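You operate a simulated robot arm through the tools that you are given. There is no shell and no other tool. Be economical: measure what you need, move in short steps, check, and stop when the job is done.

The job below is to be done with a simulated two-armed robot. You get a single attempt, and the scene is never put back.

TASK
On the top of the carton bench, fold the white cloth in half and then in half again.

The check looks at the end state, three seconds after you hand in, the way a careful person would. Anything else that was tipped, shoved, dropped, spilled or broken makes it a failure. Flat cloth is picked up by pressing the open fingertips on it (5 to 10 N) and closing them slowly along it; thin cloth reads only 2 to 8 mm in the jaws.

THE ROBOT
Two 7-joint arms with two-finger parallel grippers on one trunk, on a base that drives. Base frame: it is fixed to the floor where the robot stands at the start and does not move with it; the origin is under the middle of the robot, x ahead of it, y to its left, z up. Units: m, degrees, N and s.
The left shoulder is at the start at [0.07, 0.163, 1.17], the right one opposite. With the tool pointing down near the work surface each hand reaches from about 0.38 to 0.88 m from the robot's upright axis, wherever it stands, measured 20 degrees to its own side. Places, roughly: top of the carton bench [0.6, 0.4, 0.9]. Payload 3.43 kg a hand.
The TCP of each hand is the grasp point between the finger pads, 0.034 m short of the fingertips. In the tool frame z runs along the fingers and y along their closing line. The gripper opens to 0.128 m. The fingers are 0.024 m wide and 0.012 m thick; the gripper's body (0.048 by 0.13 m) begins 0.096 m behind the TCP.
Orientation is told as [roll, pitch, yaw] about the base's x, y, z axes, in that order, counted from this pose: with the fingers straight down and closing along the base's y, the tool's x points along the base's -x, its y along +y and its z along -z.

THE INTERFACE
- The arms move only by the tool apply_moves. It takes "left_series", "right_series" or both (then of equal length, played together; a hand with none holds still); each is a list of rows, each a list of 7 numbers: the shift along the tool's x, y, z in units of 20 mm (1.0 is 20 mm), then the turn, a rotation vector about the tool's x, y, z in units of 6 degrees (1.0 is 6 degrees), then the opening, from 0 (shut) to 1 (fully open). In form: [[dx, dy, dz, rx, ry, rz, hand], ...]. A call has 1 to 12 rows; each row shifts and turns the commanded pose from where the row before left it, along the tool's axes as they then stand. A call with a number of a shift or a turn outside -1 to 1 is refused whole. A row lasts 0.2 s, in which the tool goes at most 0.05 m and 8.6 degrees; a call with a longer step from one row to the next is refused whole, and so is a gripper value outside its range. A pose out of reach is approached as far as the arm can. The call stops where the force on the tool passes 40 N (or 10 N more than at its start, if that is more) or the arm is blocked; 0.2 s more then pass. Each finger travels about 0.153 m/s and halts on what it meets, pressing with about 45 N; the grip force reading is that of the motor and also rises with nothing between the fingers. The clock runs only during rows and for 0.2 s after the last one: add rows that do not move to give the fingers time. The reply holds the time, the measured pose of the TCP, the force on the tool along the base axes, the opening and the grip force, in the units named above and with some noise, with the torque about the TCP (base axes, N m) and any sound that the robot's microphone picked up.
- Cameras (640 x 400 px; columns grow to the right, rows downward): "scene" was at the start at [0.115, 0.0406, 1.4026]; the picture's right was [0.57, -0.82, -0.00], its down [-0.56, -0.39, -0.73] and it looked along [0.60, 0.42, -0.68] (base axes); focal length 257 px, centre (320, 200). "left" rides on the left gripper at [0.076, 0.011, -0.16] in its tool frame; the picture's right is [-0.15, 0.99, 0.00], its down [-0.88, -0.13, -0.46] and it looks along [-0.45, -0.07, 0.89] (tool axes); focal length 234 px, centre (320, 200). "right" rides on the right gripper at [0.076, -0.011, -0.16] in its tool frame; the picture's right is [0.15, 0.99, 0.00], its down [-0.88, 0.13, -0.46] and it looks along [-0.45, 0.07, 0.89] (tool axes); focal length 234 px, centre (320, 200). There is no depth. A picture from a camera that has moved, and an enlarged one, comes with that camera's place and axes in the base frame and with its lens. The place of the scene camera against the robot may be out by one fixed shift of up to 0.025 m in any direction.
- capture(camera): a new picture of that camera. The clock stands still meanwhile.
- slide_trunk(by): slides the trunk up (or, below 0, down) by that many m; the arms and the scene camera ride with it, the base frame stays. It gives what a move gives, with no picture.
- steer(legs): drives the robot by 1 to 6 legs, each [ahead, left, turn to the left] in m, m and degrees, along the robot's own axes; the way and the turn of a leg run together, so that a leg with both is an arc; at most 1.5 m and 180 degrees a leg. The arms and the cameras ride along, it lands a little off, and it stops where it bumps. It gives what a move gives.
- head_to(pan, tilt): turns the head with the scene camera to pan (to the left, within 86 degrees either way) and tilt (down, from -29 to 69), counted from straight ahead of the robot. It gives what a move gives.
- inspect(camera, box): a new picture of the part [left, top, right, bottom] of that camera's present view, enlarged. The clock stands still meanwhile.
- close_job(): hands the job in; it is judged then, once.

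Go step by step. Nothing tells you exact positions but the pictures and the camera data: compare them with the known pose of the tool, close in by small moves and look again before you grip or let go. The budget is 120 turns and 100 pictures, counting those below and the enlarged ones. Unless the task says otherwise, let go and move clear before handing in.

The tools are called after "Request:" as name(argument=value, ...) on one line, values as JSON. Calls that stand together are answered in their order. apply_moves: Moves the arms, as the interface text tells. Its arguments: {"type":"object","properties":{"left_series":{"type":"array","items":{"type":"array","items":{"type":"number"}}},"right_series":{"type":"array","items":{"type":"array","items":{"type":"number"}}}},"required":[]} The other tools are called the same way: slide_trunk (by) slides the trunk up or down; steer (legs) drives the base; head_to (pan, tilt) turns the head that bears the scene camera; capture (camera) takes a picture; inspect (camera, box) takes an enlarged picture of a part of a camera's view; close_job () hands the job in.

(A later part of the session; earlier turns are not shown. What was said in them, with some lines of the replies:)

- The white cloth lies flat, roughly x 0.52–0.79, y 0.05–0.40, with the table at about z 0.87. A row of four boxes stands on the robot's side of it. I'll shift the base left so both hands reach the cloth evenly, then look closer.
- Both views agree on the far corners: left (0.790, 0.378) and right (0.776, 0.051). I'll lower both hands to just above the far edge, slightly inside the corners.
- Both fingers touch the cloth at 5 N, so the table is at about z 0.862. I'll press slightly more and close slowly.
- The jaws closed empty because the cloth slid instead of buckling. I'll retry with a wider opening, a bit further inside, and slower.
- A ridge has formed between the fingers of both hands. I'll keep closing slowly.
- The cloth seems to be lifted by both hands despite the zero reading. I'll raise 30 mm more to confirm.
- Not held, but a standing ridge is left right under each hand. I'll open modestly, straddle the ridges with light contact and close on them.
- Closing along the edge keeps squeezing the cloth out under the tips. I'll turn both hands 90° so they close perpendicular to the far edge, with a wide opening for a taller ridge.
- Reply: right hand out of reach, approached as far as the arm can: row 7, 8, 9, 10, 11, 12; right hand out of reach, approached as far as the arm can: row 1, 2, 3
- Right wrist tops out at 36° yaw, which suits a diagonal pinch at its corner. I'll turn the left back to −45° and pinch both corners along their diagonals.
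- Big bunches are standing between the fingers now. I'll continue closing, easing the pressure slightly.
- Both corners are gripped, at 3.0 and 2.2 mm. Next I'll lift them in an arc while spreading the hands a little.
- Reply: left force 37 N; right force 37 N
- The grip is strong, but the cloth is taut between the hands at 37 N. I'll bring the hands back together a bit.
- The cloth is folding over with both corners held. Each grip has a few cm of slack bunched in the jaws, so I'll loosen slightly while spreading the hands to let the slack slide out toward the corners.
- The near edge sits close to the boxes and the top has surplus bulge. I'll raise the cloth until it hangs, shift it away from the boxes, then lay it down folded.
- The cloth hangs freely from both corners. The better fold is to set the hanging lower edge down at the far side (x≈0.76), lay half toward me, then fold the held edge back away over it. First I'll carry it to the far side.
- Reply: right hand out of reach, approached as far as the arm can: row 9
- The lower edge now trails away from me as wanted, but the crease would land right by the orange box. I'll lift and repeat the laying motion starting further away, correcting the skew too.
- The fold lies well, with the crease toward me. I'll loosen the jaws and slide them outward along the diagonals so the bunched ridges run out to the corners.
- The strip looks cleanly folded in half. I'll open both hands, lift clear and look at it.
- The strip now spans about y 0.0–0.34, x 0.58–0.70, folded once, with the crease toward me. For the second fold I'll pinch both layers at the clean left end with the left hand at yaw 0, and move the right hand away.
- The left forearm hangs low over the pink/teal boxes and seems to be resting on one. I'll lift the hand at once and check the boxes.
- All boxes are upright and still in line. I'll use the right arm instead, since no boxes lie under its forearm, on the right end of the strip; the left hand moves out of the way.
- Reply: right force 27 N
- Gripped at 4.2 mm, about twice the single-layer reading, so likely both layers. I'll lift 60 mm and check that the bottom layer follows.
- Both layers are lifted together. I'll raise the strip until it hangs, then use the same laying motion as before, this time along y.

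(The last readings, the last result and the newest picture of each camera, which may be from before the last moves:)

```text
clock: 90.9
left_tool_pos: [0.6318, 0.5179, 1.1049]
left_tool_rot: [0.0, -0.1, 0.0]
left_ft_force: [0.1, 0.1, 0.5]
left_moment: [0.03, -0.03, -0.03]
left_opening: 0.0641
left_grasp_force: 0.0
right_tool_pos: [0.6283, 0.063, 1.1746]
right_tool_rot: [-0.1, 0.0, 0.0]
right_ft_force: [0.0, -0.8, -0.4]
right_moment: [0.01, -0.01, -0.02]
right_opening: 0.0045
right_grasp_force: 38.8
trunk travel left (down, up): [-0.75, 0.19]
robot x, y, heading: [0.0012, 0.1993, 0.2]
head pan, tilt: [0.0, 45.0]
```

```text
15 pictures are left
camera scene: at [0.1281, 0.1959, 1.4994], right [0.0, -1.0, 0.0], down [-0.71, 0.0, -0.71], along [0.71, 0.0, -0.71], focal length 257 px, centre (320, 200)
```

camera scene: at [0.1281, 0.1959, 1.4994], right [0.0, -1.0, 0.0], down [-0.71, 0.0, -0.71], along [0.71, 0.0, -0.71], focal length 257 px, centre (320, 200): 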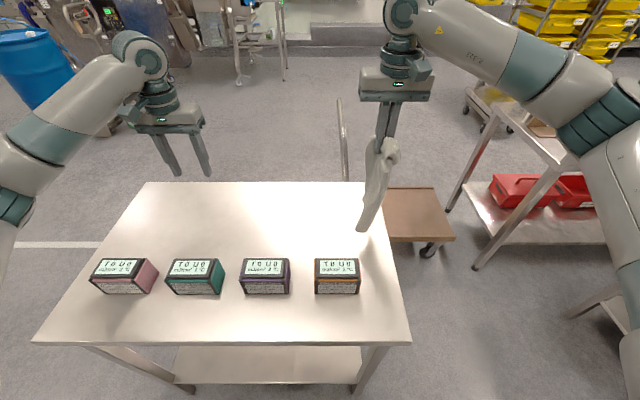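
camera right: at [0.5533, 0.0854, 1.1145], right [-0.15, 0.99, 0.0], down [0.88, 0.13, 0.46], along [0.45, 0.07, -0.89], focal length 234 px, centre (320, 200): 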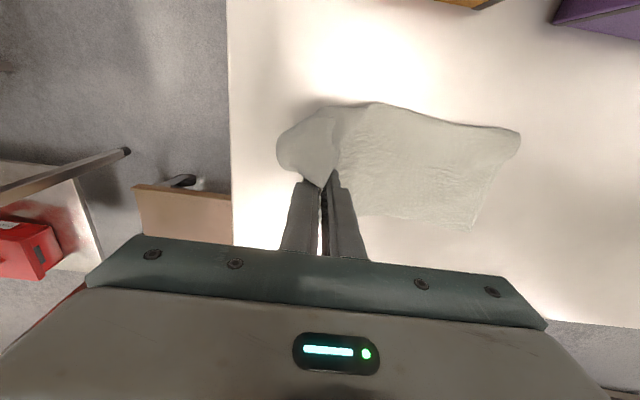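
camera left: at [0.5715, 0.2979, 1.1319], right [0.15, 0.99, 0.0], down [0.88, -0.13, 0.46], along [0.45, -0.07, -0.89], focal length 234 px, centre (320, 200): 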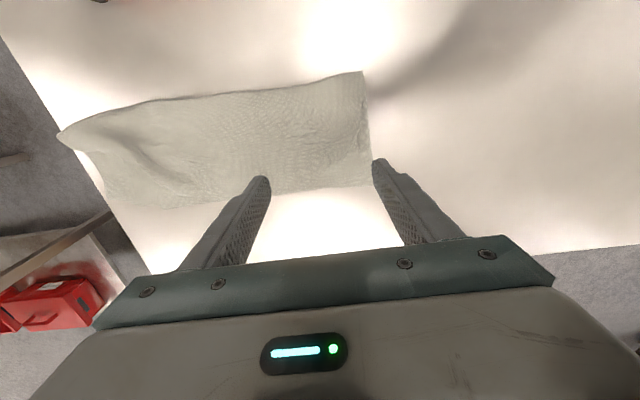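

Request:
apply_moves(right_series=[[0, 0.5, 0.7, 0, 0, 0, 0], [0, 0.6, 0.7, 0, 0, 0, 0], [0, 0.7, 0.75, 0, 0, 0, 0], [0, 0.7, 0.75, 0, 0, 0, 0], [0, 0.7, 0.75, 0, 0, 0, 0], [0, 0.7, 0.75, 0, 0, 0, 0], [0, 0.7, 0.75, 0, 0, 0, 0], [0, 0.7, 0.75, 0, 0, 0, 0], [0, 0.7, 0.7, 0, 0, 0, 0], [0, 0.7, 0.5, 0, 0, 0, 0], [0, 0, 0, 0, 0, 0, 0]])

Request:
inspect(camera="scene", box=[200, 125, 440, 275])

```text
clock: 93.3
left_tool_pos: [0.6311, 0.5182, 1.1048]
left_tool_rot: [0.0, 0.0, 0.0]
left_ft_force: [0.2, 0.1, 0.2]
left_moment: [0.0, 0.0, 0.0]
left_opening: 0.0639
left_grasp_force: 0.1
right_tool_pos: [0.6296, 0.1973, 1.033]
right_tool_rot: [0.0, 0.1, 0.1]
right_ft_force: [0.3, 0.4, 0.0]
right_moment: [0.03, 0.02, -0.05]
right_opening: 0.0044
right_grasp_force: 38.6
trunk travel left (down, up): [-0.75, 0.19]
robot x, y, heading: [0.0005, 0.2025, 0.2]
head pan, tilt: [0.0, 45.0]
```

```text
2.67 times, centred on (320, 200) of scene
camera zoom: at [0.1279, 0.1952, 1.4995], right [0.0, -1.0, 0.0], down [-0.71, 0.0, -0.71], along [0.71, 0.0, -0.71], focal length 685 px, centre (320, 200)
```

zoom: 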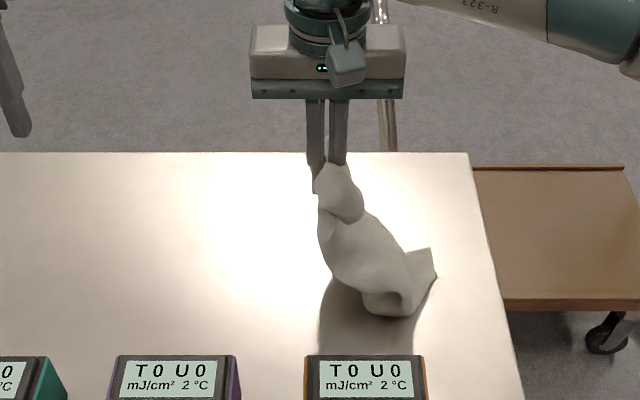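

Request:
apply_moves(right_series=[[0, 0.5, 0.45, 0, 0, 0, 0], [0, 0.5, 0.45, 0, 0, 0, 0], [0, 0.5, 0.45, 0, 0, 0, 0], [0, 0.5, 0.45, 0, 0, 0, 0], [0, 0.3, 0.3, 0, 0, 0, 0], [0, 0, 0, 0, 0, 0, 0]])

Request:
inspect(camera="scene", box=[200, 125, 440, 275])

```text
clock: 94.7
left_tool_pos: [0.6311, 0.5191, 1.1042]
left_tool_rot: [0.0, 0.0, 0.1]
left_ft_force: [-0.4, -0.8, -0.1]
left_moment: [0.02, 0.04, 0.02]
left_opening: 0.0642
left_grasp_force: 0.1
right_tool_pos: [0.6284, 0.2428, 0.9912]
right_tool_rot: [0.0, 0.0, -0.1]
right_ft_force: [-0.9, 0.6, 0.0]
right_moment: [-0.01, -0.01, 0.01]
right_opening: 0.0042
right_grasp_force: 38.8
trunk travel left (down, up): [-0.75, 0.19]
robot x, y, heading: [0.0012, 0.2021, 0.1]
head pan, tilt: [0.0, 45.0]
```

```text
2.67 times, centred on (320, 200) of scene
camera zoom: at [0.128, 0.1956, 1.4995], right [0.0, -1.0, 0.0], down [-0.71, 0.0, -0.71], along [0.71, 0.0, -0.71], focal length 685 px, centre (320, 200)
```

zoom: 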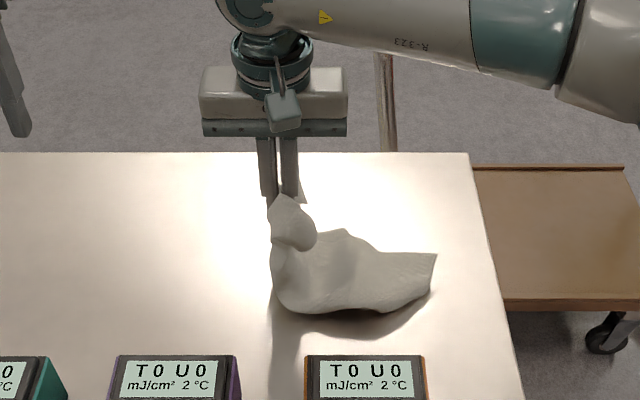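

The strip's lower half is laid, with the free end at y≈0.06 and the bend near y≈0.24. Now I'll bring the held end back over to the right and down.

Request:
apply_moves(right_series=[[0, 0, 0.4, 0, 0, 0, 0], [0, -0.5, 0.4, 0, 0, 0, 0], [0, -0.7, 0.5, 0, 0, 0, 0], [0, -0.8, 0.6, 0, 0, 0, 0], [0, -0.8, 0.8, 0, 0, 0, 0], [0, -0.8, 0.7, 0, 0, 0, 0], [0, -0.7, 0.5, 0, 0, 0, 0], [0, -0.4, 0.2, 0, 0, 0, 0], [0, 0, 0, 0, 0, 0, 0]])

Request:
inspect(camera="scene", box=[200, 125, 440, 275])

Request:
capture(camera="right")

```text
clock: 96.7
left_tool_pos: [0.6313, 0.5184, 1.1047]
left_tool_rot: [0.0, 0.0, 0.1]
left_ft_force: [-0.4, -0.1, -0.5]
left_moment: [-0.01, 0.0, -0.03]
left_opening: 0.0641
left_grasp_force: 0.1
right_tool_pos: [0.631, 0.1483, 0.908]
right_tool_rot: [0.0, 0.1, 0.0]
right_ft_force: [-0.6, -0.3, 0.3]
right_moment: [0.06, 0.0, -0.06]
right_opening: 0.0041
right_grasp_force: 38.7
trunk travel left (down, up): [-0.75, 0.19]
robot x, y, heading: [-0.0019, 0.2022, 0.0]
head pan, tilt: [0.0, 45.0]
```

```text
2.67 times, centred on (320, 200) of scene
camera zoom: at [0.128, 0.1959, 1.4995], right [0.0, -1.0, 0.0], down [-0.71, 0.0, -0.71], along [0.71, 0.0, -0.71], focal length 685 px, centre (320, 200)
```

zoom: 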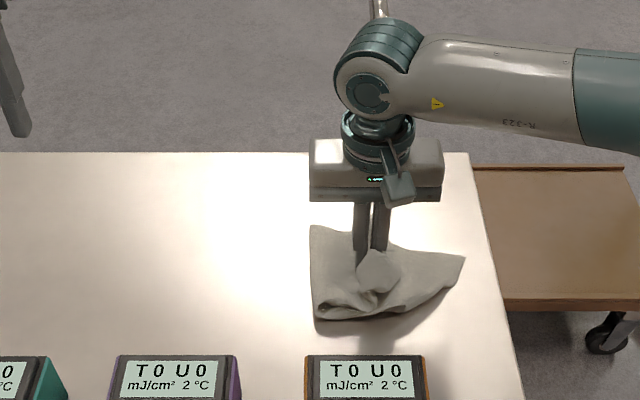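

```text
11 pictures are left
camera right: at [0.5539, 0.1375, 1.0667], right [-0.15, 0.99, 0.0], down [0.88, 0.13, 0.46], along [0.45, 0.07, -0.89], focal length 234 px, centre (320, 200)
```

right: 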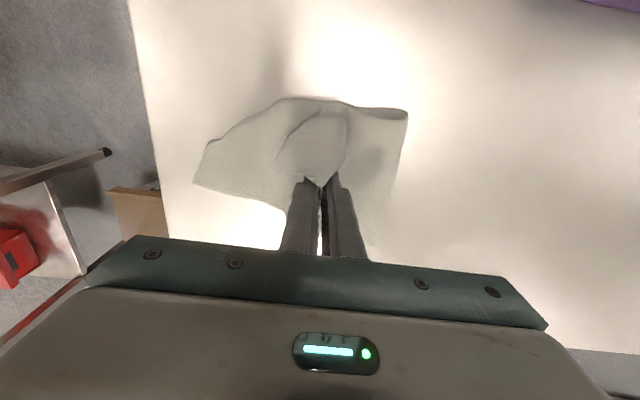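

Now I'll loosen the jaws and slide them out toward the free end, so the bunch unrolls.

Request:
apply_moves(right_series=[[0, 0, 0.1, 0, 0, 0, 0.05], [0, -0.6, 0, 0, 0, 0, 0.06], [0, -0.8, 0, 0, 0, 0, 0.065], [0, -0.8, 0, 0, 0, 0, 0.065], [0, -0.8, 0, 0, 0, 0, 0.065], [0, 0, 0, 0, 0, 0, 0.065]])

Request:
inspect(camera="scene", box=[240, 150, 440, 275])

Request:
capture(camera="right")

```text
clock: 98.1
left_tool_pos: [0.6311, 0.5192, 1.1046]
left_tool_rot: [0.0, 0.0, 0.0]
left_ft_force: [-0.2, -0.2, 0.4]
left_moment: [-0.03, -0.02, -0.01]
left_opening: 0.0645
left_grasp_force: 0.0
right_tool_pos: [0.6293, 0.0885, 0.9066]
right_tool_rot: [-0.1, 0.0, 0.0]
right_ft_force: [-0.4, 0.2, -0.1]
right_moment: [-0.04, -0.05, -0.02]
right_opening: 0.0087
right_grasp_force: 0.0
trunk travel left (down, up): [-0.75, 0.19]
robot x, y, heading: [0.0, 0.2055, -0.1]
head pan, tilt: [0.0, 45.0]
```

```text
3.20 times, centred on (340, 212) of scene
camera zoom: at [0.1281, 0.1962, 1.4994], right [0.0, -1.0, 0.0], down [-0.71, 0.0, -0.71], along [0.71, 0.0, -0.71], focal length 822 px, centre (256, 160)
```

zoom: 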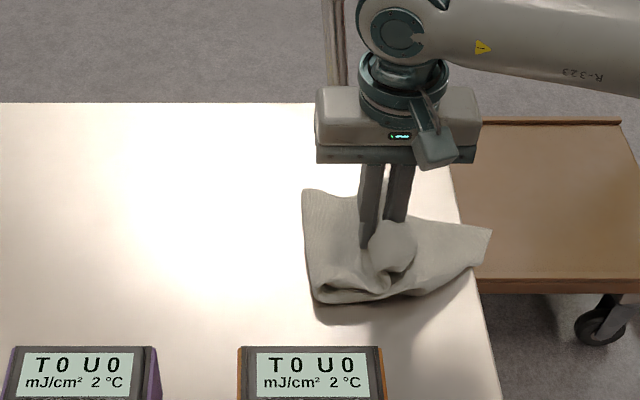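

```text
9 pictures are left
camera right: at [0.5535, 0.0777, 1.0659], right [-0.15, 0.99, 0.0], down [0.88, 0.13, 0.46], along [0.45, 0.07, -0.89], focal length 234 px, centre (320, 200)
```

right: 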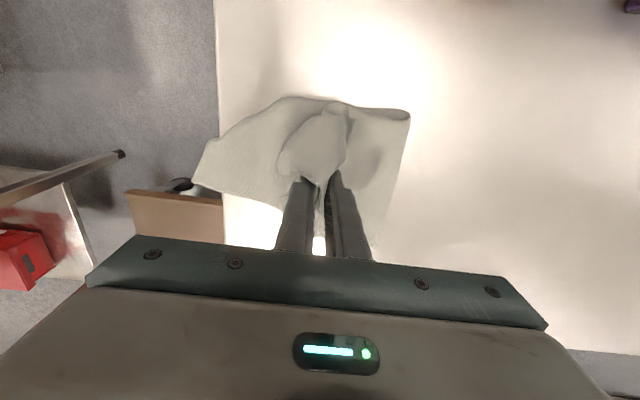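

The whole stack slid 6 cm right with the jaws, so its end overhangs the table edge. I'll re-close, lift it to hang and lay it again further left.

Request:
apply_moves(right_series=[[0, 0, 0, 0, 0, 0, 0.03], [0, 0, 0, 0, 0, 0, 0], [0, 0, 0, 0, 0, 0, 0], [0, 0.3, -0.6, 0, 0, 0, 0], [0, 0.3, -0.9, 0, 0, 0, 0], [0, 0.3, -0.95, 0, 0, 0, 0], [0, 0.3, -0.95, 0, 0, 0, 0], [0, 0.3, -0.95, 0, 0, 0, 0], [0, 0.3, -0.95, 0, 0, 0, 0], [0, 0.3, -0.95, 0, 0, 0, 0], [0, 0.3, -0.95, 0, 0, 0, 0], [0, 0.2, -0.95, 0, 0, 0, 0]])

Request:
apply_moves(right_series=[[0, 0.2, -0.95, 0, 0, 0, 0], [0, 0.2, -0.95, 0, 0, 0, 0], [0, 0.2, -0.95, 0, 0, 0, 0], [0, 0.2, -0.95, 0, 0, 0, 0], [0, 0.2, -0.95, 0, 0, 0, 0], [0, 0, 0, 0, 0, 0, 0], [0, 0, 0, 0, 0, 0, 0], [0, 0, 0, 0, 0, 0, 0]])

Request:
inspect(camera="scene", box=[200, 90, 440, 240])

```text
clock: 100.7
left_tool_pos: [0.6302, 0.5178, 1.105]
left_tool_rot: [0.0, 0.0, 0.0]
left_ft_force: [-0.5, -0.2, 0.5]
left_moment: [0.01, -0.01, 0.01]
left_opening: 0.064
left_grasp_force: 0.1
right_tool_pos: [0.6278, 0.1424, 1.0701]
right_tool_rot: [0.0, 0.0, 0.0]
right_ft_force: [-0.7, -0.3, -0.7]
right_moment: [-0.02, 0.0, 0.01]
right_opening: 0.0043
right_grasp_force: 38.4
trunk travel left (down, up): [-0.75, 0.19]
robot x, y, heading: [0.0022, 0.2021, -0.0]
head pan, tilt: [0.0, 45.0]
```

```text
clock: 102.5
left_tool_pos: [0.6306, 0.5184, 1.1037]
left_tool_rot: [-0.1, 0.1, 0.0]
left_ft_force: [-0.2, -0.2, -0.2]
left_moment: [-0.03, -0.01, -0.01]
left_opening: 0.0638
left_grasp_force: 0.0
right_tool_pos: [0.6284, 0.1616, 1.1655]
right_tool_rot: [0.0, -0.1, 0.1]
right_ft_force: [-0.6, -0.2, -0.4]
right_moment: [0.0, -0.02, -0.01]
right_opening: 0.0044
right_grasp_force: 38.9
trunk travel left (down, up): [-0.75, 0.19]
robot x, y, heading: [0.0005, 0.1995, 0.0]
head pan, tilt: [0.0, 45.0]
```

```text
2.67 times, centred on (320, 165) of scene
camera zoom: at [0.128, 0.1958, 1.4995], right [0.0, -1.0, 0.0], down [-0.71, 0.0, -0.71], along [0.71, 0.0, -0.71], focal length 685 px, centre (320, 293)
```

zoom: 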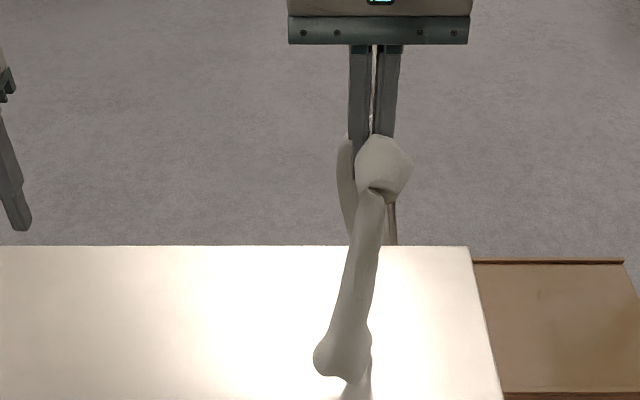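

Request:
apply_moves(right_series=[[0, -0.6, -0.3, 0, 0, 0, 0], [0, -0.6, 0, 0, 0, 0, 0], [0, -0.6, 0, 0, 0, 0, 0], [0, 0, 0, 0, 0, 0, 0], [0, 0, 0, 0, 0, 0, 0], [0, 0, 0, 0, 0, 0, 0]])

Request:
apply_moves(right_series=[[0, 0.5, 0.7, 0, 0, 0, 0], [0, 0.6, 0.7, 0, 0, 0, 0], [0, 0.7, 0.75, 0, 0, 0, 0], [0, 0.7, 0.75, 0, 0, 0, 0], [0, 0.7, 0.75, 0, 0, 0, 0], [0, 0.7, 0.75, 0, 0, 0, 0], [0, 0.7, 0.75, 0, 0, 0, 0], [0, 0.7, 0.75, 0, 0, 0, 0], [0, 0.7, 0.7, 0, 0, 0, 0], [0, 0.7, 0.5, 0, 0, 0, 0], [0, 0.5, 0.45, 0, 0, 0, 0], [0, 0.5, 0.45, 0, 0, 0, 0]])

Request:
apply_moves(right_series=[[0, 0.5, 0.45, 0, 0, 0, 0], [0, 0.5, 0.35, 0, 0, 0, 0], [0, 0, 0, 0, 0, 0, 0]])

Request:
inspect(camera="scene", box=[200, 125, 440, 275])

```text
clock: 103.9
left_tool_pos: [0.6315, 0.5182, 1.1044]
left_tool_rot: [0.0, 0.0, 0.0]
left_ft_force: [-0.2, 0.1, -0.4]
left_moment: [-0.04, 0.01, 0.0]
left_opening: 0.0637
left_grasp_force: 0.1
right_tool_pos: [0.6295, 0.1239, 1.1703]
right_tool_rot: [0.0, 0.0, -0.1]
right_ft_force: [0.3, -0.1, -0.1]
right_moment: [0.01, 0.0, -0.01]
right_opening: 0.0043
right_grasp_force: 38.6
trunk travel left (down, up): [-0.75, 0.19]
robot x, y, heading: [-0.0001, 0.2018, 0.1]
head pan, tilt: [0.0, 45.0]
```

```text
clock: 106.5
left_tool_pos: [0.6319, 0.5192, 1.1045]
left_tool_rot: [0.0, 0.1, 0.0]
left_ft_force: [0.1, -0.6, 0.8]
left_moment: [-0.01, -0.03, 0.0]
left_opening: 0.0639
left_grasp_force: 0.0
right_tool_pos: [0.6289, 0.2789, 1.0104]
right_tool_rot: [0.0, 0.0, 0.0]
right_ft_force: [0.0, 0.3, 0.5]
right_moment: [-0.01, 0.02, 0.0]
right_opening: 0.0045
right_grasp_force: 38.8
trunk travel left (down, up): [-0.75, 0.19]
robot x, y, heading: [0.0005, 0.2044, 0.2]
head pan, tilt: [0.0, 45.0]
```

```text
clock: 107.3
left_tool_pos: [0.6307, 0.5182, 1.1045]
left_tool_rot: [0.0, 0.0, 0.0]
left_ft_force: [-0.1, -0.6, -0.6]
left_moment: [-0.03, 0.03, 0.0]
left_opening: 0.064
left_grasp_force: 0.0
right_tool_pos: [0.6289, 0.2985, 0.9939]
right_tool_rot: [0.0, 0.0, 0.1]
right_ft_force: [0.0, -0.4, -0.4]
right_moment: [0.02, 0.02, 0.0]
right_opening: 0.0042
right_grasp_force: 38.3
trunk travel left (down, up): [-0.75, 0.19]
robot x, y, heading: [-0.0011, 0.2003, -0.3]
head pan, tilt: [0.0, 45.0]
```

```text
2.67 times, centred on (320, 200) of scene
camera zoom: at [0.1279, 0.1951, 1.4995], right [0.0, -1.0, 0.0], down [-0.71, 0.0, -0.71], along [0.71, 0.0, -0.71], focal length 685 px, centre (320, 200)
```

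zoom: 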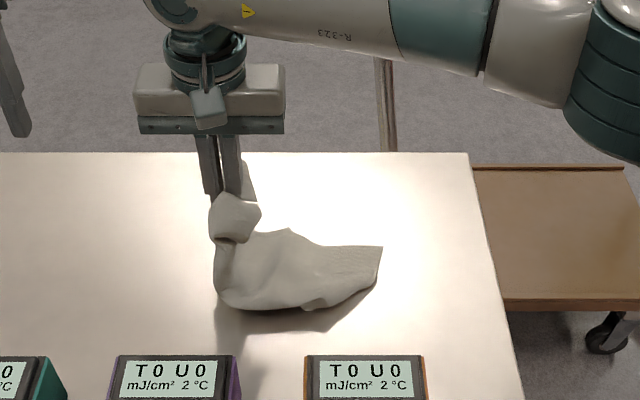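

Request:
apply_moves(right_series=[[0, 0, 0.4, 0, 0, 0, 0], [0, -0.5, 0.4, 0, 0, 0, 0], [0, -0.7, 0.5, 0, 0, 0, 0], [0, -0.8, 0.6, 0, 0, 0, 0], [0, -0.8, 0.8, 0, 0, 0, 0], [0, -0.8, 0.7, 0, 0, 0, 0], [0, -0.7, 0.5, 0, 0, 0, 0], [0, -0.6, 0.3, 0, 0, 0, 0], [0, 0, 0, 0, 0, 0, 0.1], [0, 0, 0, 0, 0, 0, 0.2], [0, 0, 0, 0, 0, 0, 0.25], [0, 0, 0, 0, 0, 0, 0.25]])

Request:
capture(camera="right")

```text
clock: 109.9
left_tool_pos: [0.6302, 0.5188, 1.1064]
left_tool_rot: [0.0, -0.1, 0.0]
left_ft_force: [0.9, 0.9, 0.5]
left_moment: [0.02, 0.01, 0.01]
left_opening: 0.064
left_grasp_force: 0.1
right_tool_pos: [0.6292, 0.2006, 0.9105]
right_tool_rot: [0.0, 0.0, 0.0]
right_ft_force: [0.7, -0.3, -0.1]
right_moment: [0.01, -0.02, 0.03]
right_opening: 0.0322
right_grasp_force: 0.0
trunk travel left (down, up): [-0.75, 0.19]
robot x, y, heading: [-0.0009, 0.1996, -0.1]
head pan, tilt: [0.0, 45.0]
```

```text
6 pictures are left
camera right: at [0.553, 0.1899, 1.0693], right [-0.15, 0.99, 0.0], down [0.88, 0.13, 0.46], along [0.45, 0.07, -0.89], focal length 234 px, centre (320, 200)
```

right: 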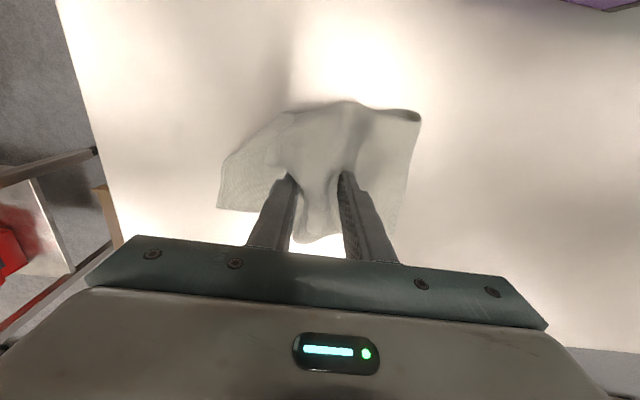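

The bunch has relaxed into a loose wave between the open fingers. I'll push that wave out toward the free end.

Request:
apply_moves(right_series=[[0, -0.5, 0, 0, 0, 0, 0.25], [0, -0.6, 0, 0, 0, 0, 0.28], [0, -0.6, 0, 0, 0, 0, 0.3], [0, -0.6, 0, 0, 0, 0, 0.3], [0, -0.6, -0.1, 0, 0, 0, 0.3], [0, -0.6, -0.2, 0, 0, 0, 0.3], [0, 0, -1, 0, 0, 0, 0.3], [0, 0, -1, 0, 0, 0, 0.3], [0, -1, -1, 0, 0, 0, 0.3], [0, -1, -1, 0, 0, 0, 0.3], [0, -1, -1, 0, 0, 0, 0.3], [0, -1, -1, 0, 0, 0, 0.3]])

Request:
inspect(camera="scene", box=[240, 165, 400, 265])

```text
clock: 112.5
left_tool_pos: [0.6301, 0.5169, 1.1045]
left_tool_rot: [0.0, 0.0, -0.1]
left_ft_force: [1.2, -0.1, -0.1]
left_moment: [0.0, -0.02, -0.03]
left_opening: 0.064
left_grasp_force: 0.0
right_tool_pos: [0.6297, 0.0484, 1.0394]
right_tool_rot: [-0.1, 0.0, 0.0]
right_ft_force: [-0.4, -0.3, 0.7]
right_moment: [0.01, -0.01, 0.0]
right_opening: 0.0384
right_grasp_force: 0.1
trunk travel left (down, up): [-0.75, 0.19]
robot x, y, heading: [-0.0018, 0.2019, -0.0]
head pan, tilt: [0.0, 45.0]
```

```text
4.00 times, centred on (320, 215) of scene
camera zoom: at [0.1273, 0.1946, 1.4995], right [0.0, -1.0, 0.0], down [-0.71, 0.0, -0.71], along [0.71, 0.0, -0.71], focal length 1028 px, centre (320, 140)
```

zoom: 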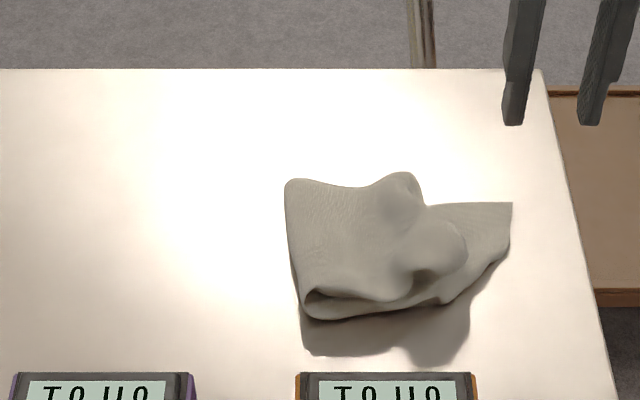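

The stack is quartered, but the top layer has a hump and stops about 4 cm short of the lower end. I'll raise the trunk so the left forearm clears the boxes. Then the left hand can pin the crease while the right smooths the top layer out.

Request:
slide_trunk(by=0.185)

Request:
apply_moves(left_series=[[0, 0, 0, 0, 0, 1, 0.5], [0, 0, 0, 0, 0, 1, 0.5], [0, 0, 0, 0, 0, 1, 0.5], [0, 0, 0, 0, 0, 1, 0.5], [0, 0, 0, 0, 0, 1, 0.5], [0, 0, 0, 0, 0, 1, 0.5], [0, 0, 0, 0, 0, 1, 0.5], [0, 0, 0, 0, 0, 1, 0.5], [0, 0, 0, 0, 0, 1, 0.5], [0, 0, 0, 0, 0, 1, 0.5], [0, 0, 0, 0, 0, 1, 0.5], [0, 0, 0, 0, 0, 1, 0.5]])

Request:
apply_moves(left_series=[[0, 0, 0, 0, 0, 1, 0.5], [0, 0, 0, 0, 0, 1, 0.5], [0, 0, 0, 0, 0, 1, 0.5], [-1, 0, 0.8, 0, 0, 0, 0.5], [-1, 0, 0.8, 0, 0, 0, 0.5], [-1, 0, 0.8, 0, 0, 0, 0.5], [-1, 0, 0.8, 0, 0, 0, 0.5], [-1, 0, 0.8, 0, 0, 0, 0.5], [-1, 0, 0.8, 0, 0, 0, 0.5], [-1, 0, 0.8, 0, 0, 0, 0.5], [-1, 0, 0.8, 0, 0, 0, 0.5], [-1, 0, 0.8, 0, 0, 0, 0.5]])

```text
clock: 114.5
left_tool_pos: [0.6317, 0.5173, 1.2889]
left_tool_rot: [0.0, 0.0, 0.0]
left_ft_force: [-0.4, 0.0, 0.3]
left_moment: [-0.01, 0.0, 0.03]
left_opening: 0.064
left_grasp_force: 0.1
right_tool_pos: [0.6296, 0.0485, 1.2223]
right_tool_rot: [0.0, 0.0, 0.0]
right_ft_force: [-0.3, -0.6, -0.3]
right_moment: [-0.02, 0.02, 0.02]
right_opening: 0.0384
right_grasp_force: 0.0
trunk travel left (down, up): [-0.935, 0.005]
robot x, y, heading: [-0.0023, 0.2026, -0.1]
head pan, tilt: [0.0, 45.0]
```

```text
clock: 117.2
left_tool_pos: [0.631, 0.5188, 1.2891]
left_tool_rot: [-0.1, -0.1, -72.1]
left_ft_force: [-0.3, -0.3, 0.0]
left_moment: [0.0, 0.02, -0.02]
left_opening: 0.0638
left_grasp_force: 0.1
right_tool_pos: [0.6296, 0.0497, 1.2234]
right_tool_rot: [0.0, 0.1, 0.1]
right_ft_force: [-0.1, 0.4, -0.3]
right_moment: [-0.02, 0.0, -0.01]
right_opening: 0.0386
right_grasp_force: 0.0
trunk travel left (down, up): [-0.935, 0.005]
robot x, y, heading: [-0.0008, 0.2015, -0.3]
head pan, tilt: [0.0, 45.0]
```

```text
clock: 119.8
left_tool_pos: [0.6306, 0.3374, 1.1437]
left_tool_rot: [0.1, -0.1, -89.9]
left_ft_force: [-0.7, -0.7, -0.1]
left_moment: [0.06, 0.01, -0.01]
left_opening: 0.064
left_grasp_force: 0.1
right_tool_pos: [0.63, 0.0478, 1.2221]
right_tool_rot: [0.0, 0.0, 0.1]
right_ft_force: [0.4, -0.6, -0.9]
right_moment: [-0.01, -0.02, -0.04]
right_opening: 0.0385
right_grasp_force: 0.1
trunk travel left (down, up): [-0.935, 0.005]
robot x, y, heading: [-0.0016, 0.2008, 0.0]
head pan, tilt: [0.0, 45.0]
```

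Request:
apply_moves(left_series=[[-0.69, 0, 0.9, 0, 0, 0, 0.5], [-0.69, 0, 0.9, 0, 0, 0, 0.5], [-0.69, 0, 0.9, 0, 0, 0, 0.5], [-0.69, 0, 0.9, 0, 0, 0, 0.5], [-0.69, 0, 0.9, 0, 0, 0, 0.5], [-0.69, 0, 0.9, 0, 0, 0, 0.5], [-0.69, 0, 0.9, 0, 0, 0, 0.5], [-0.69, 0, 0.9, 0, 0, 0, 0.5], [-0.69, 0, 0.9, 0, 0, 0, 0.5], [-0.69, 0, 0.9, 0, 0, 0, 0.5]])

Request:
capture(camera="scene")

```text
clock: 122.0
left_tool_pos: [0.6312, 0.2008, 0.9652]
left_tool_rot: [-0.1, 0.0, -90.0]
left_ft_force: [-0.7, -0.4, -0.2]
left_moment: [-0.01, -0.01, -0.02]
left_opening: 0.0641
left_grasp_force: 0.0
right_tool_pos: [0.6286, 0.0494, 1.2225]
right_tool_rot: [-0.1, 0.0, 0.0]
right_ft_force: [0.0, 0.4, -0.3]
right_moment: [0.02, 0.02, 0.04]
right_opening: 0.0387
right_grasp_force: 0.1
trunk travel left (down, up): [-0.935, 0.005]
robot x, y, heading: [0.0026, 0.2055, 0.1]
head pan, tilt: [0.0, 45.0]
```

```text
4 pictures are left
camera scene: at [0.1282, 0.1947, 1.6845], right [0.0, -1.0, 0.0], down [-0.71, 0.0, -0.71], along [0.71, 0.0, -0.71], focal length 257 px, centre (320, 200)
```

scene: 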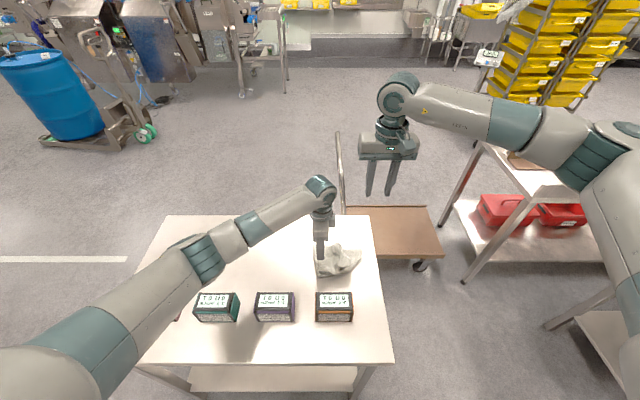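

The left elbow looks too close to the pink box to risk going lower, so I'll back the left arm out. I'll pat the hump flat with the right hand alone.

Request:
apply_moves(left_series=[[0, 0, -1, 0, 0, 0, 0.5], [0, 0, -1, 0, 0, 0, 0.5], [0.7, 0, -1, 0, 0, 0, 0.5], [0.7, 0, -1, 0, 0, 0, 0.5], [0.7, 0, -1, 0, 0, 0, 0.5], [0.9, 0, -1, 0, 0, 0, 0.5], [0.9, 0, -1, 0, 0, 0, 0.5], [0.9, 0, -1, 0, 0, 0, 0.5], [0.9, 0, -1, 0, 0, 0, 0.5], [0.9, 0, -1, 0, 0, 0, 0.5], [0.9, 0, -1, 0, 0, 0, 0.5], [0.9, 0, -1, 0, 0, 0, 0.5]], right_series=[[0, 0, 1, 0, 0, 0, 0.2], [0, 0, 1, 0, 0, 0, 0.2], [0, 0, 1, 0, 0, 0, 0.2], [0, 0, 1, 0, 0, 0, 0.2], [0, 0, 1, 0, 0, 0, 0.2], [0, 0, 1, 0, 0, 0, 0.2], [0, 0, 1, 0, 0, 0, 0.2], [0, 0.5, 1, 0, 0, 0, 0.2], [0, 1, 1, 0, 0, 0, 0.2], [0, 1, 1, 0, 0, 0, 0.2], [0, 1, 1, 0, 0, 0, 0.2], [0, 1, 1, 0, 0, 0, 0.2]])

Request:
apply_moves(right_series=[[0, 0.1, 1, 0, 0, 0, 0.2], [0, 0, 1, 0, 0, 0, 0.2], [0, 0, 0.6, 0, 0, 0, 0.2], [0, 0, 0.3, 0, 0, 0, 0.2], [0, 0, 0.2, 0, 0, 0, 0.2], [0, 0, 0, 0, 0, 0, 0.2]])

```text
clock: 124.5
left_tool_pos: [0.634, 0.3699, 1.2057]
left_tool_rot: [-0.1, -0.1, -90.0]
left_ft_force: [0.1, 0.0, 0.0]
left_moment: [-0.05, 0.0, 0.0]
left_opening: 0.0636
left_grasp_force: 0.0
right_tool_pos: [0.6298, 0.1421, 0.981]
right_tool_rot: [-0.1, 0.0, -0.1]
right_ft_force: [-0.1, 0.4, 1.1]
right_moment: [-0.01, -0.01, 0.02]
right_opening: 0.0257
right_grasp_force: 0.0
trunk travel left (down, up): [-0.935, 0.005]
robot x, y, heading: [0.0016, 0.2015, -0.1]
head pan, tilt: [0.0, 45.0]
```

```text
clock: 126.0
left_tool_pos: [0.6324, 0.3677, 1.2054]
left_tool_rot: [-0.1, 0.0, -90.0]
left_ft_force: [-0.3, 0.0, -0.1]
left_moment: [-0.02, 0.01, -0.05]
left_opening: 0.064
left_grasp_force: 0.0
right_tool_pos: [0.6304, 0.1412, 0.9204]
right_tool_rot: [0.0, 0.0, -0.1]
right_ft_force: [-0.4, -0.6, 0.2]
right_moment: [-0.02, -0.01, 0.02]
right_opening: 0.0258
right_grasp_force: 0.1
trunk travel left (down, up): [-0.935, 0.005]
robot x, y, heading: [0.003, 0.2019, -0.0]
head pan, tilt: [0.0, 45.0]
```

Request:
apply_moves(right_series=[[0, 0, 0.35, 0, 0, 0, 0.2], [0, 0, 0.35, 0, 0, 0, 0.2], [0, 0, -1, 0, 0, 0, 0.2], [0, 0, -1, 0, 0, 0, 0.2], [0, -1, 0, 0, 0, 0, 0.2], [0, -0.25, 0, 0, 0, 0, 0.2], [0, 0, 1, 0, 0, 0, 0.2], [0, 0, 0.8, 0, 0, 0, 0.2], [0, 0, 0.2, 0, 0, 0, 0.2], [0, 0, 0, 0, 0, 0, 0.2]])

Request:
apply_moves(right_series=[[0, 0, -1, 0, 0, 0, 0.2], [0, 0, -1, 0, 0, 0, 0.2], [0, -1, 0, 0, 0, 0, 0.2], [0, 0, 1, 0, 0, 0, 0.2], [0, 0, 0.8, 0, 0, 0, 0.2], [0, 0, 0.2, 0, 0, 0, 0.2], [0, 0, -1, 0, 0, 0, 0.2], [0, 0, -1, 0, 0, 0, 0.2], [0, 0, -1, 0, 0, 0, 0.2], [0, -1, -1, 0, 0, 0, 0.2], [0, -1, -1, 0, 0, 0, 0.2], [0, -1, -1, 0, 0, 0, 0.2]])

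Request:
inspect(camera="scene", box=[260, 210, 400, 297])

```text
clock: 128.2
left_tool_pos: [0.6323, 0.3682, 1.2052]
left_tool_rot: [0.1, 0.0, -90.1]
left_ft_force: [-0.3, -1.2, 0.2]
left_moment: [0.05, -0.03, 0.01]
left_opening: 0.0639
left_grasp_force: 0.0
right_tool_pos: [0.6296, 0.1167, 0.9081]
right_tool_rot: [0.0, 0.0, 0.1]
right_ft_force: [0.8, 1.1, 0.9]
right_moment: [0.02, 0.0, 0.02]
right_opening: 0.0255
right_grasp_force: 0.0
trunk travel left (down, up): [-0.935, 0.005]
robot x, y, heading: [0.0012, 0.1981, 0.0]
head pan, tilt: [0.0, 45.0]
```

```text
clock: 130.8
left_tool_pos: [0.6319, 0.3672, 1.2057]
left_tool_rot: [0.1, 0.0, -90.0]
left_ft_force: [0.5, 0.6, 0.2]
left_moment: [0.02, 0.0, 0.0]
left_opening: 0.064
left_grasp_force: 0.0
right_tool_pos: [0.6296, 0.0365, 1.028]
right_tool_rot: [0.0, -0.2, 0.0]
right_ft_force: [0.0, 0.0, 0.5]
right_moment: [0.0, -0.01, 0.04]
right_opening: 0.0255
right_grasp_force: 0.0
trunk travel left (down, up): [-0.935, 0.005]
robot x, y, heading: [0.0017, 0.2036, 0.3]
head pan, tilt: [0.0, 45.0]
```

```text
4.57 times, centred on (330, 254) of scene
camera zoom: at [0.1274, 0.1949, 1.6845], right [0.0, -1.0, 0.0], down [-0.71, 0.0, -0.71], along [0.71, 0.0, -0.71], focal length 1174 px, centre (274, -45)
```

zoom: 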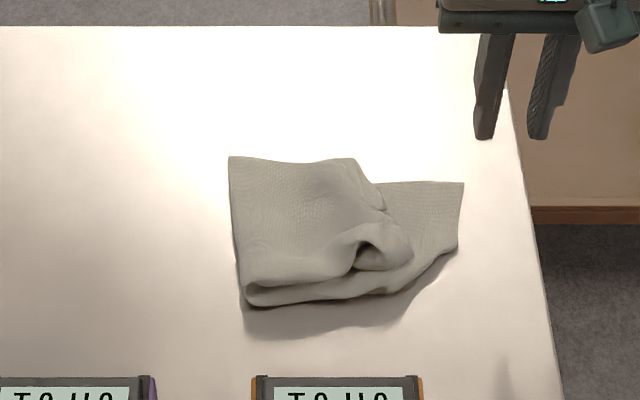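

The middle is flat now; only a small curl remains near the top layer's end. I'll grip just that curl, lift the top half a little and let it drop open in the air so the bunch relaxes.

Request:
apply_moves(right_series=[[0.2, 0.9, 0.4, 0, 0, 0, 0.42], [0.2, 0.9, 0.4, 0, 0, 0, 0.42], [0, 0.9, 0.6, 0, 0, 0, 0.42], [0, 0.9, 0.8, 0, 0, 0, 0.42], [0, 0, 0.9, 0, 0, 0, 0.42], [0, 0, 0.9, 0, 0, 0, 0.42], [0, 0, 0.9, 0, 0, 0, 0.42], [0, 0, 0.7, 0, 0, 0, 0.42], [0, 0, 0.4, 0, 0, 0, 0.42], [0, 0, 0, 0, 0, 0, 0.42]])

Request:
apply_moves(right_series=[[0, 0, 0, 0, 0, 0, 0.34], [0, 0, 0, 0, 0, 0, 0.26], [0, 0, 0, 0, 0, 0, 0.18], [0, 0, 0, 0, 0, 0, 0.1], [0, 0, 0, 0, 0, 0, 0.05], [0, 0, 0, 0, 0, 0, 0], [0, 0, 0, 0, 0, 0, 0], [0, 0, -0.7, 0, 0, 0, 0], [0, 0, -0.8, 0, 0, 0, 0], [0, 0, 0, 0, 0, 0, 0]])

Request:
inspect(camera="scene", box=[260, 210, 400, 297])

```text
clock: 132.9
left_tool_pos: [0.6334, 0.368, 1.2068]
left_tool_rot: [0.0, 0.0, -90.0]
left_ft_force: [-0.1, 0.2, 0.0]
left_moment: [-0.04, -0.01, 0.0]
left_opening: 0.0639
left_grasp_force: 0.1
right_tool_pos: [0.6236, 0.1084, 0.906]
right_tool_rot: [0.0, 0.0, 0.0]
right_ft_force: [0.1, -0.5, 1.0]
right_moment: [0.03, 0.02, -0.03]
right_opening: 0.0539
right_grasp_force: 0.2
trunk travel left (down, up): [-0.935, 0.005]
robot x, y, heading: [-0.0034, 0.2022, -0.0]
head pan, tilt: [0.0, 45.0]
```

```text
clock: 135.2
left_tool_pos: [0.6336, 0.3686, 1.2066]
left_tool_rot: [-0.1, 0.0, -90.0]
left_ft_force: [0.2, 0.1, 0.0]
left_moment: [-0.02, -0.01, -0.03]
left_opening: 0.064
left_grasp_force: 0.0
right_tool_pos: [0.6234, 0.1081, 0.9372]
right_tool_rot: [-0.1, 0.0, -0.1]
right_ft_force: [0.4, 0.6, 0.3]
right_moment: [0.03, 0.0, 0.01]
right_opening: 0.0031
right_grasp_force: 37.8
trunk travel left (down, up): [-0.935, 0.005]
robot x, y, heading: [0.005, 0.2047, -0.1]
head pan, tilt: [0.0, 45.0]
```

```text
4.57 times, centred on (330, 254) of scene
camera zoom: at [0.1283, 0.1957, 1.6844], right [0.0, -1.0, 0.0], down [-0.71, 0.0, -0.71], along [0.71, 0.0, -0.71], focal length 1174 px, centre (274, -45)
```

zoom: 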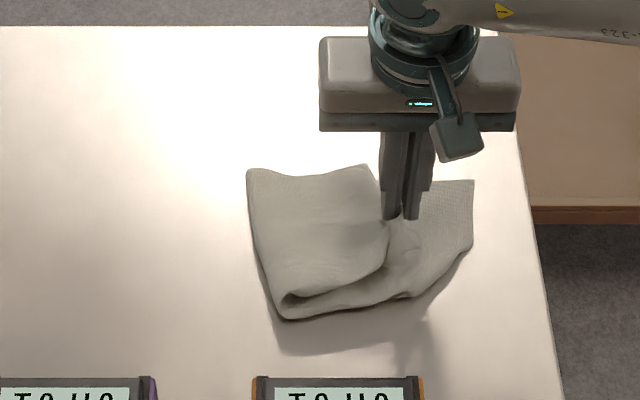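

Request:
apply_moves(right_series=[[0, -0.3, -0.7, 0, 0, 0, 0], [0, -0.5, -0.5, 0, 0, 0, 0], [0, -0.5, -0.2, 0, 0, 0, 0], [0, -0.4, 0, 0, 0, 0, 0.15], [0, -0.3, 0, 0, 0, 0, 0.5], [0, 0, 0, 0, 0, 0, 0.9], [0, 0, 0, 0, 0, 0, 0.9], [0, 0, -1, 0, 0, 0, 0.9], [0, 0, -1, 0, 0, 0, 0.9], [0, 0, -1, 0, 0, 0, 0.9], [0, -1, -1, 0, 0, 0, 0.9], [0, -1, -1, 0, 0, 0, 0.9]])

Request:
inspect(camera="scene", box=[260, 210, 400, 297])

```text
clock: 137.8
left_tool_pos: [0.632, 0.3673, 1.207]
left_tool_rot: [0.0, 0.0, -89.9]
left_ft_force: [-0.4, 0.2, 0.1]
left_moment: [0.0, 0.02, 0.0]
left_opening: 0.0639
left_grasp_force: 0.0
right_tool_pos: [0.6199, 0.0285, 1.0636]
right_tool_rot: [0.0, 0.0, 0.1]
right_ft_force: [-0.5, 0.2, -0.1]
right_moment: [0.0, 0.03, -0.03]
right_opening: 0.1152
right_grasp_force: 0.0
trunk travel left (down, up): [-0.935, 0.005]
robot x, y, heading: [0.0021, 0.2034, -0.2]
head pan, tilt: [0.0, 45.0]
```

```text
4.57 times, centred on (330, 254) of scene
camera zoom: at [0.1273, 0.1943, 1.6845], right [0.0, -1.0, 0.0], down [-0.71, 0.0, -0.71], along [0.71, 0.0, -0.71], focal length 1174 px, centre (274, -45)
```

zoom: 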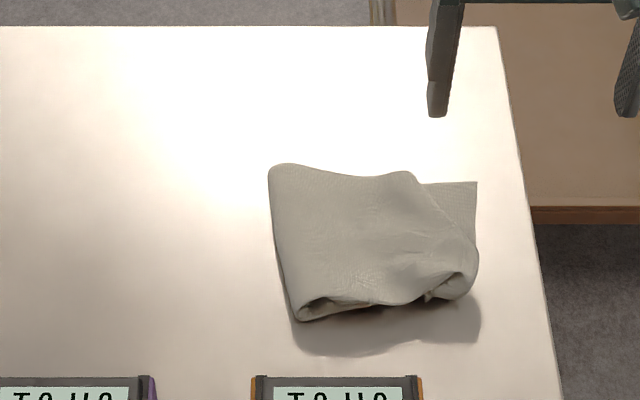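

The cloth is now a compact quarter-size stack on the bench: flat, the top layer nearly reaching the end of the lower one. Both hands are open and clear, so I'm handing in.

Request:
close_job()

```text
The job is handed in.
```

I folded the white cloth in half and then in half again on the carton bench, and both hands are clear of it. It is not perfectly even: one back corner of the lower layers still shows at the right end, and the front right edge is slightly bunched.

During the second fold the left forearm seemed to rest briefly on one of the boxes. All four were upright and in line when I checked right after. The left arm passed over that area again later; the teal, purple and orange boxes still looked fine then, but the pink one was hidden, so I haven't seen it since.
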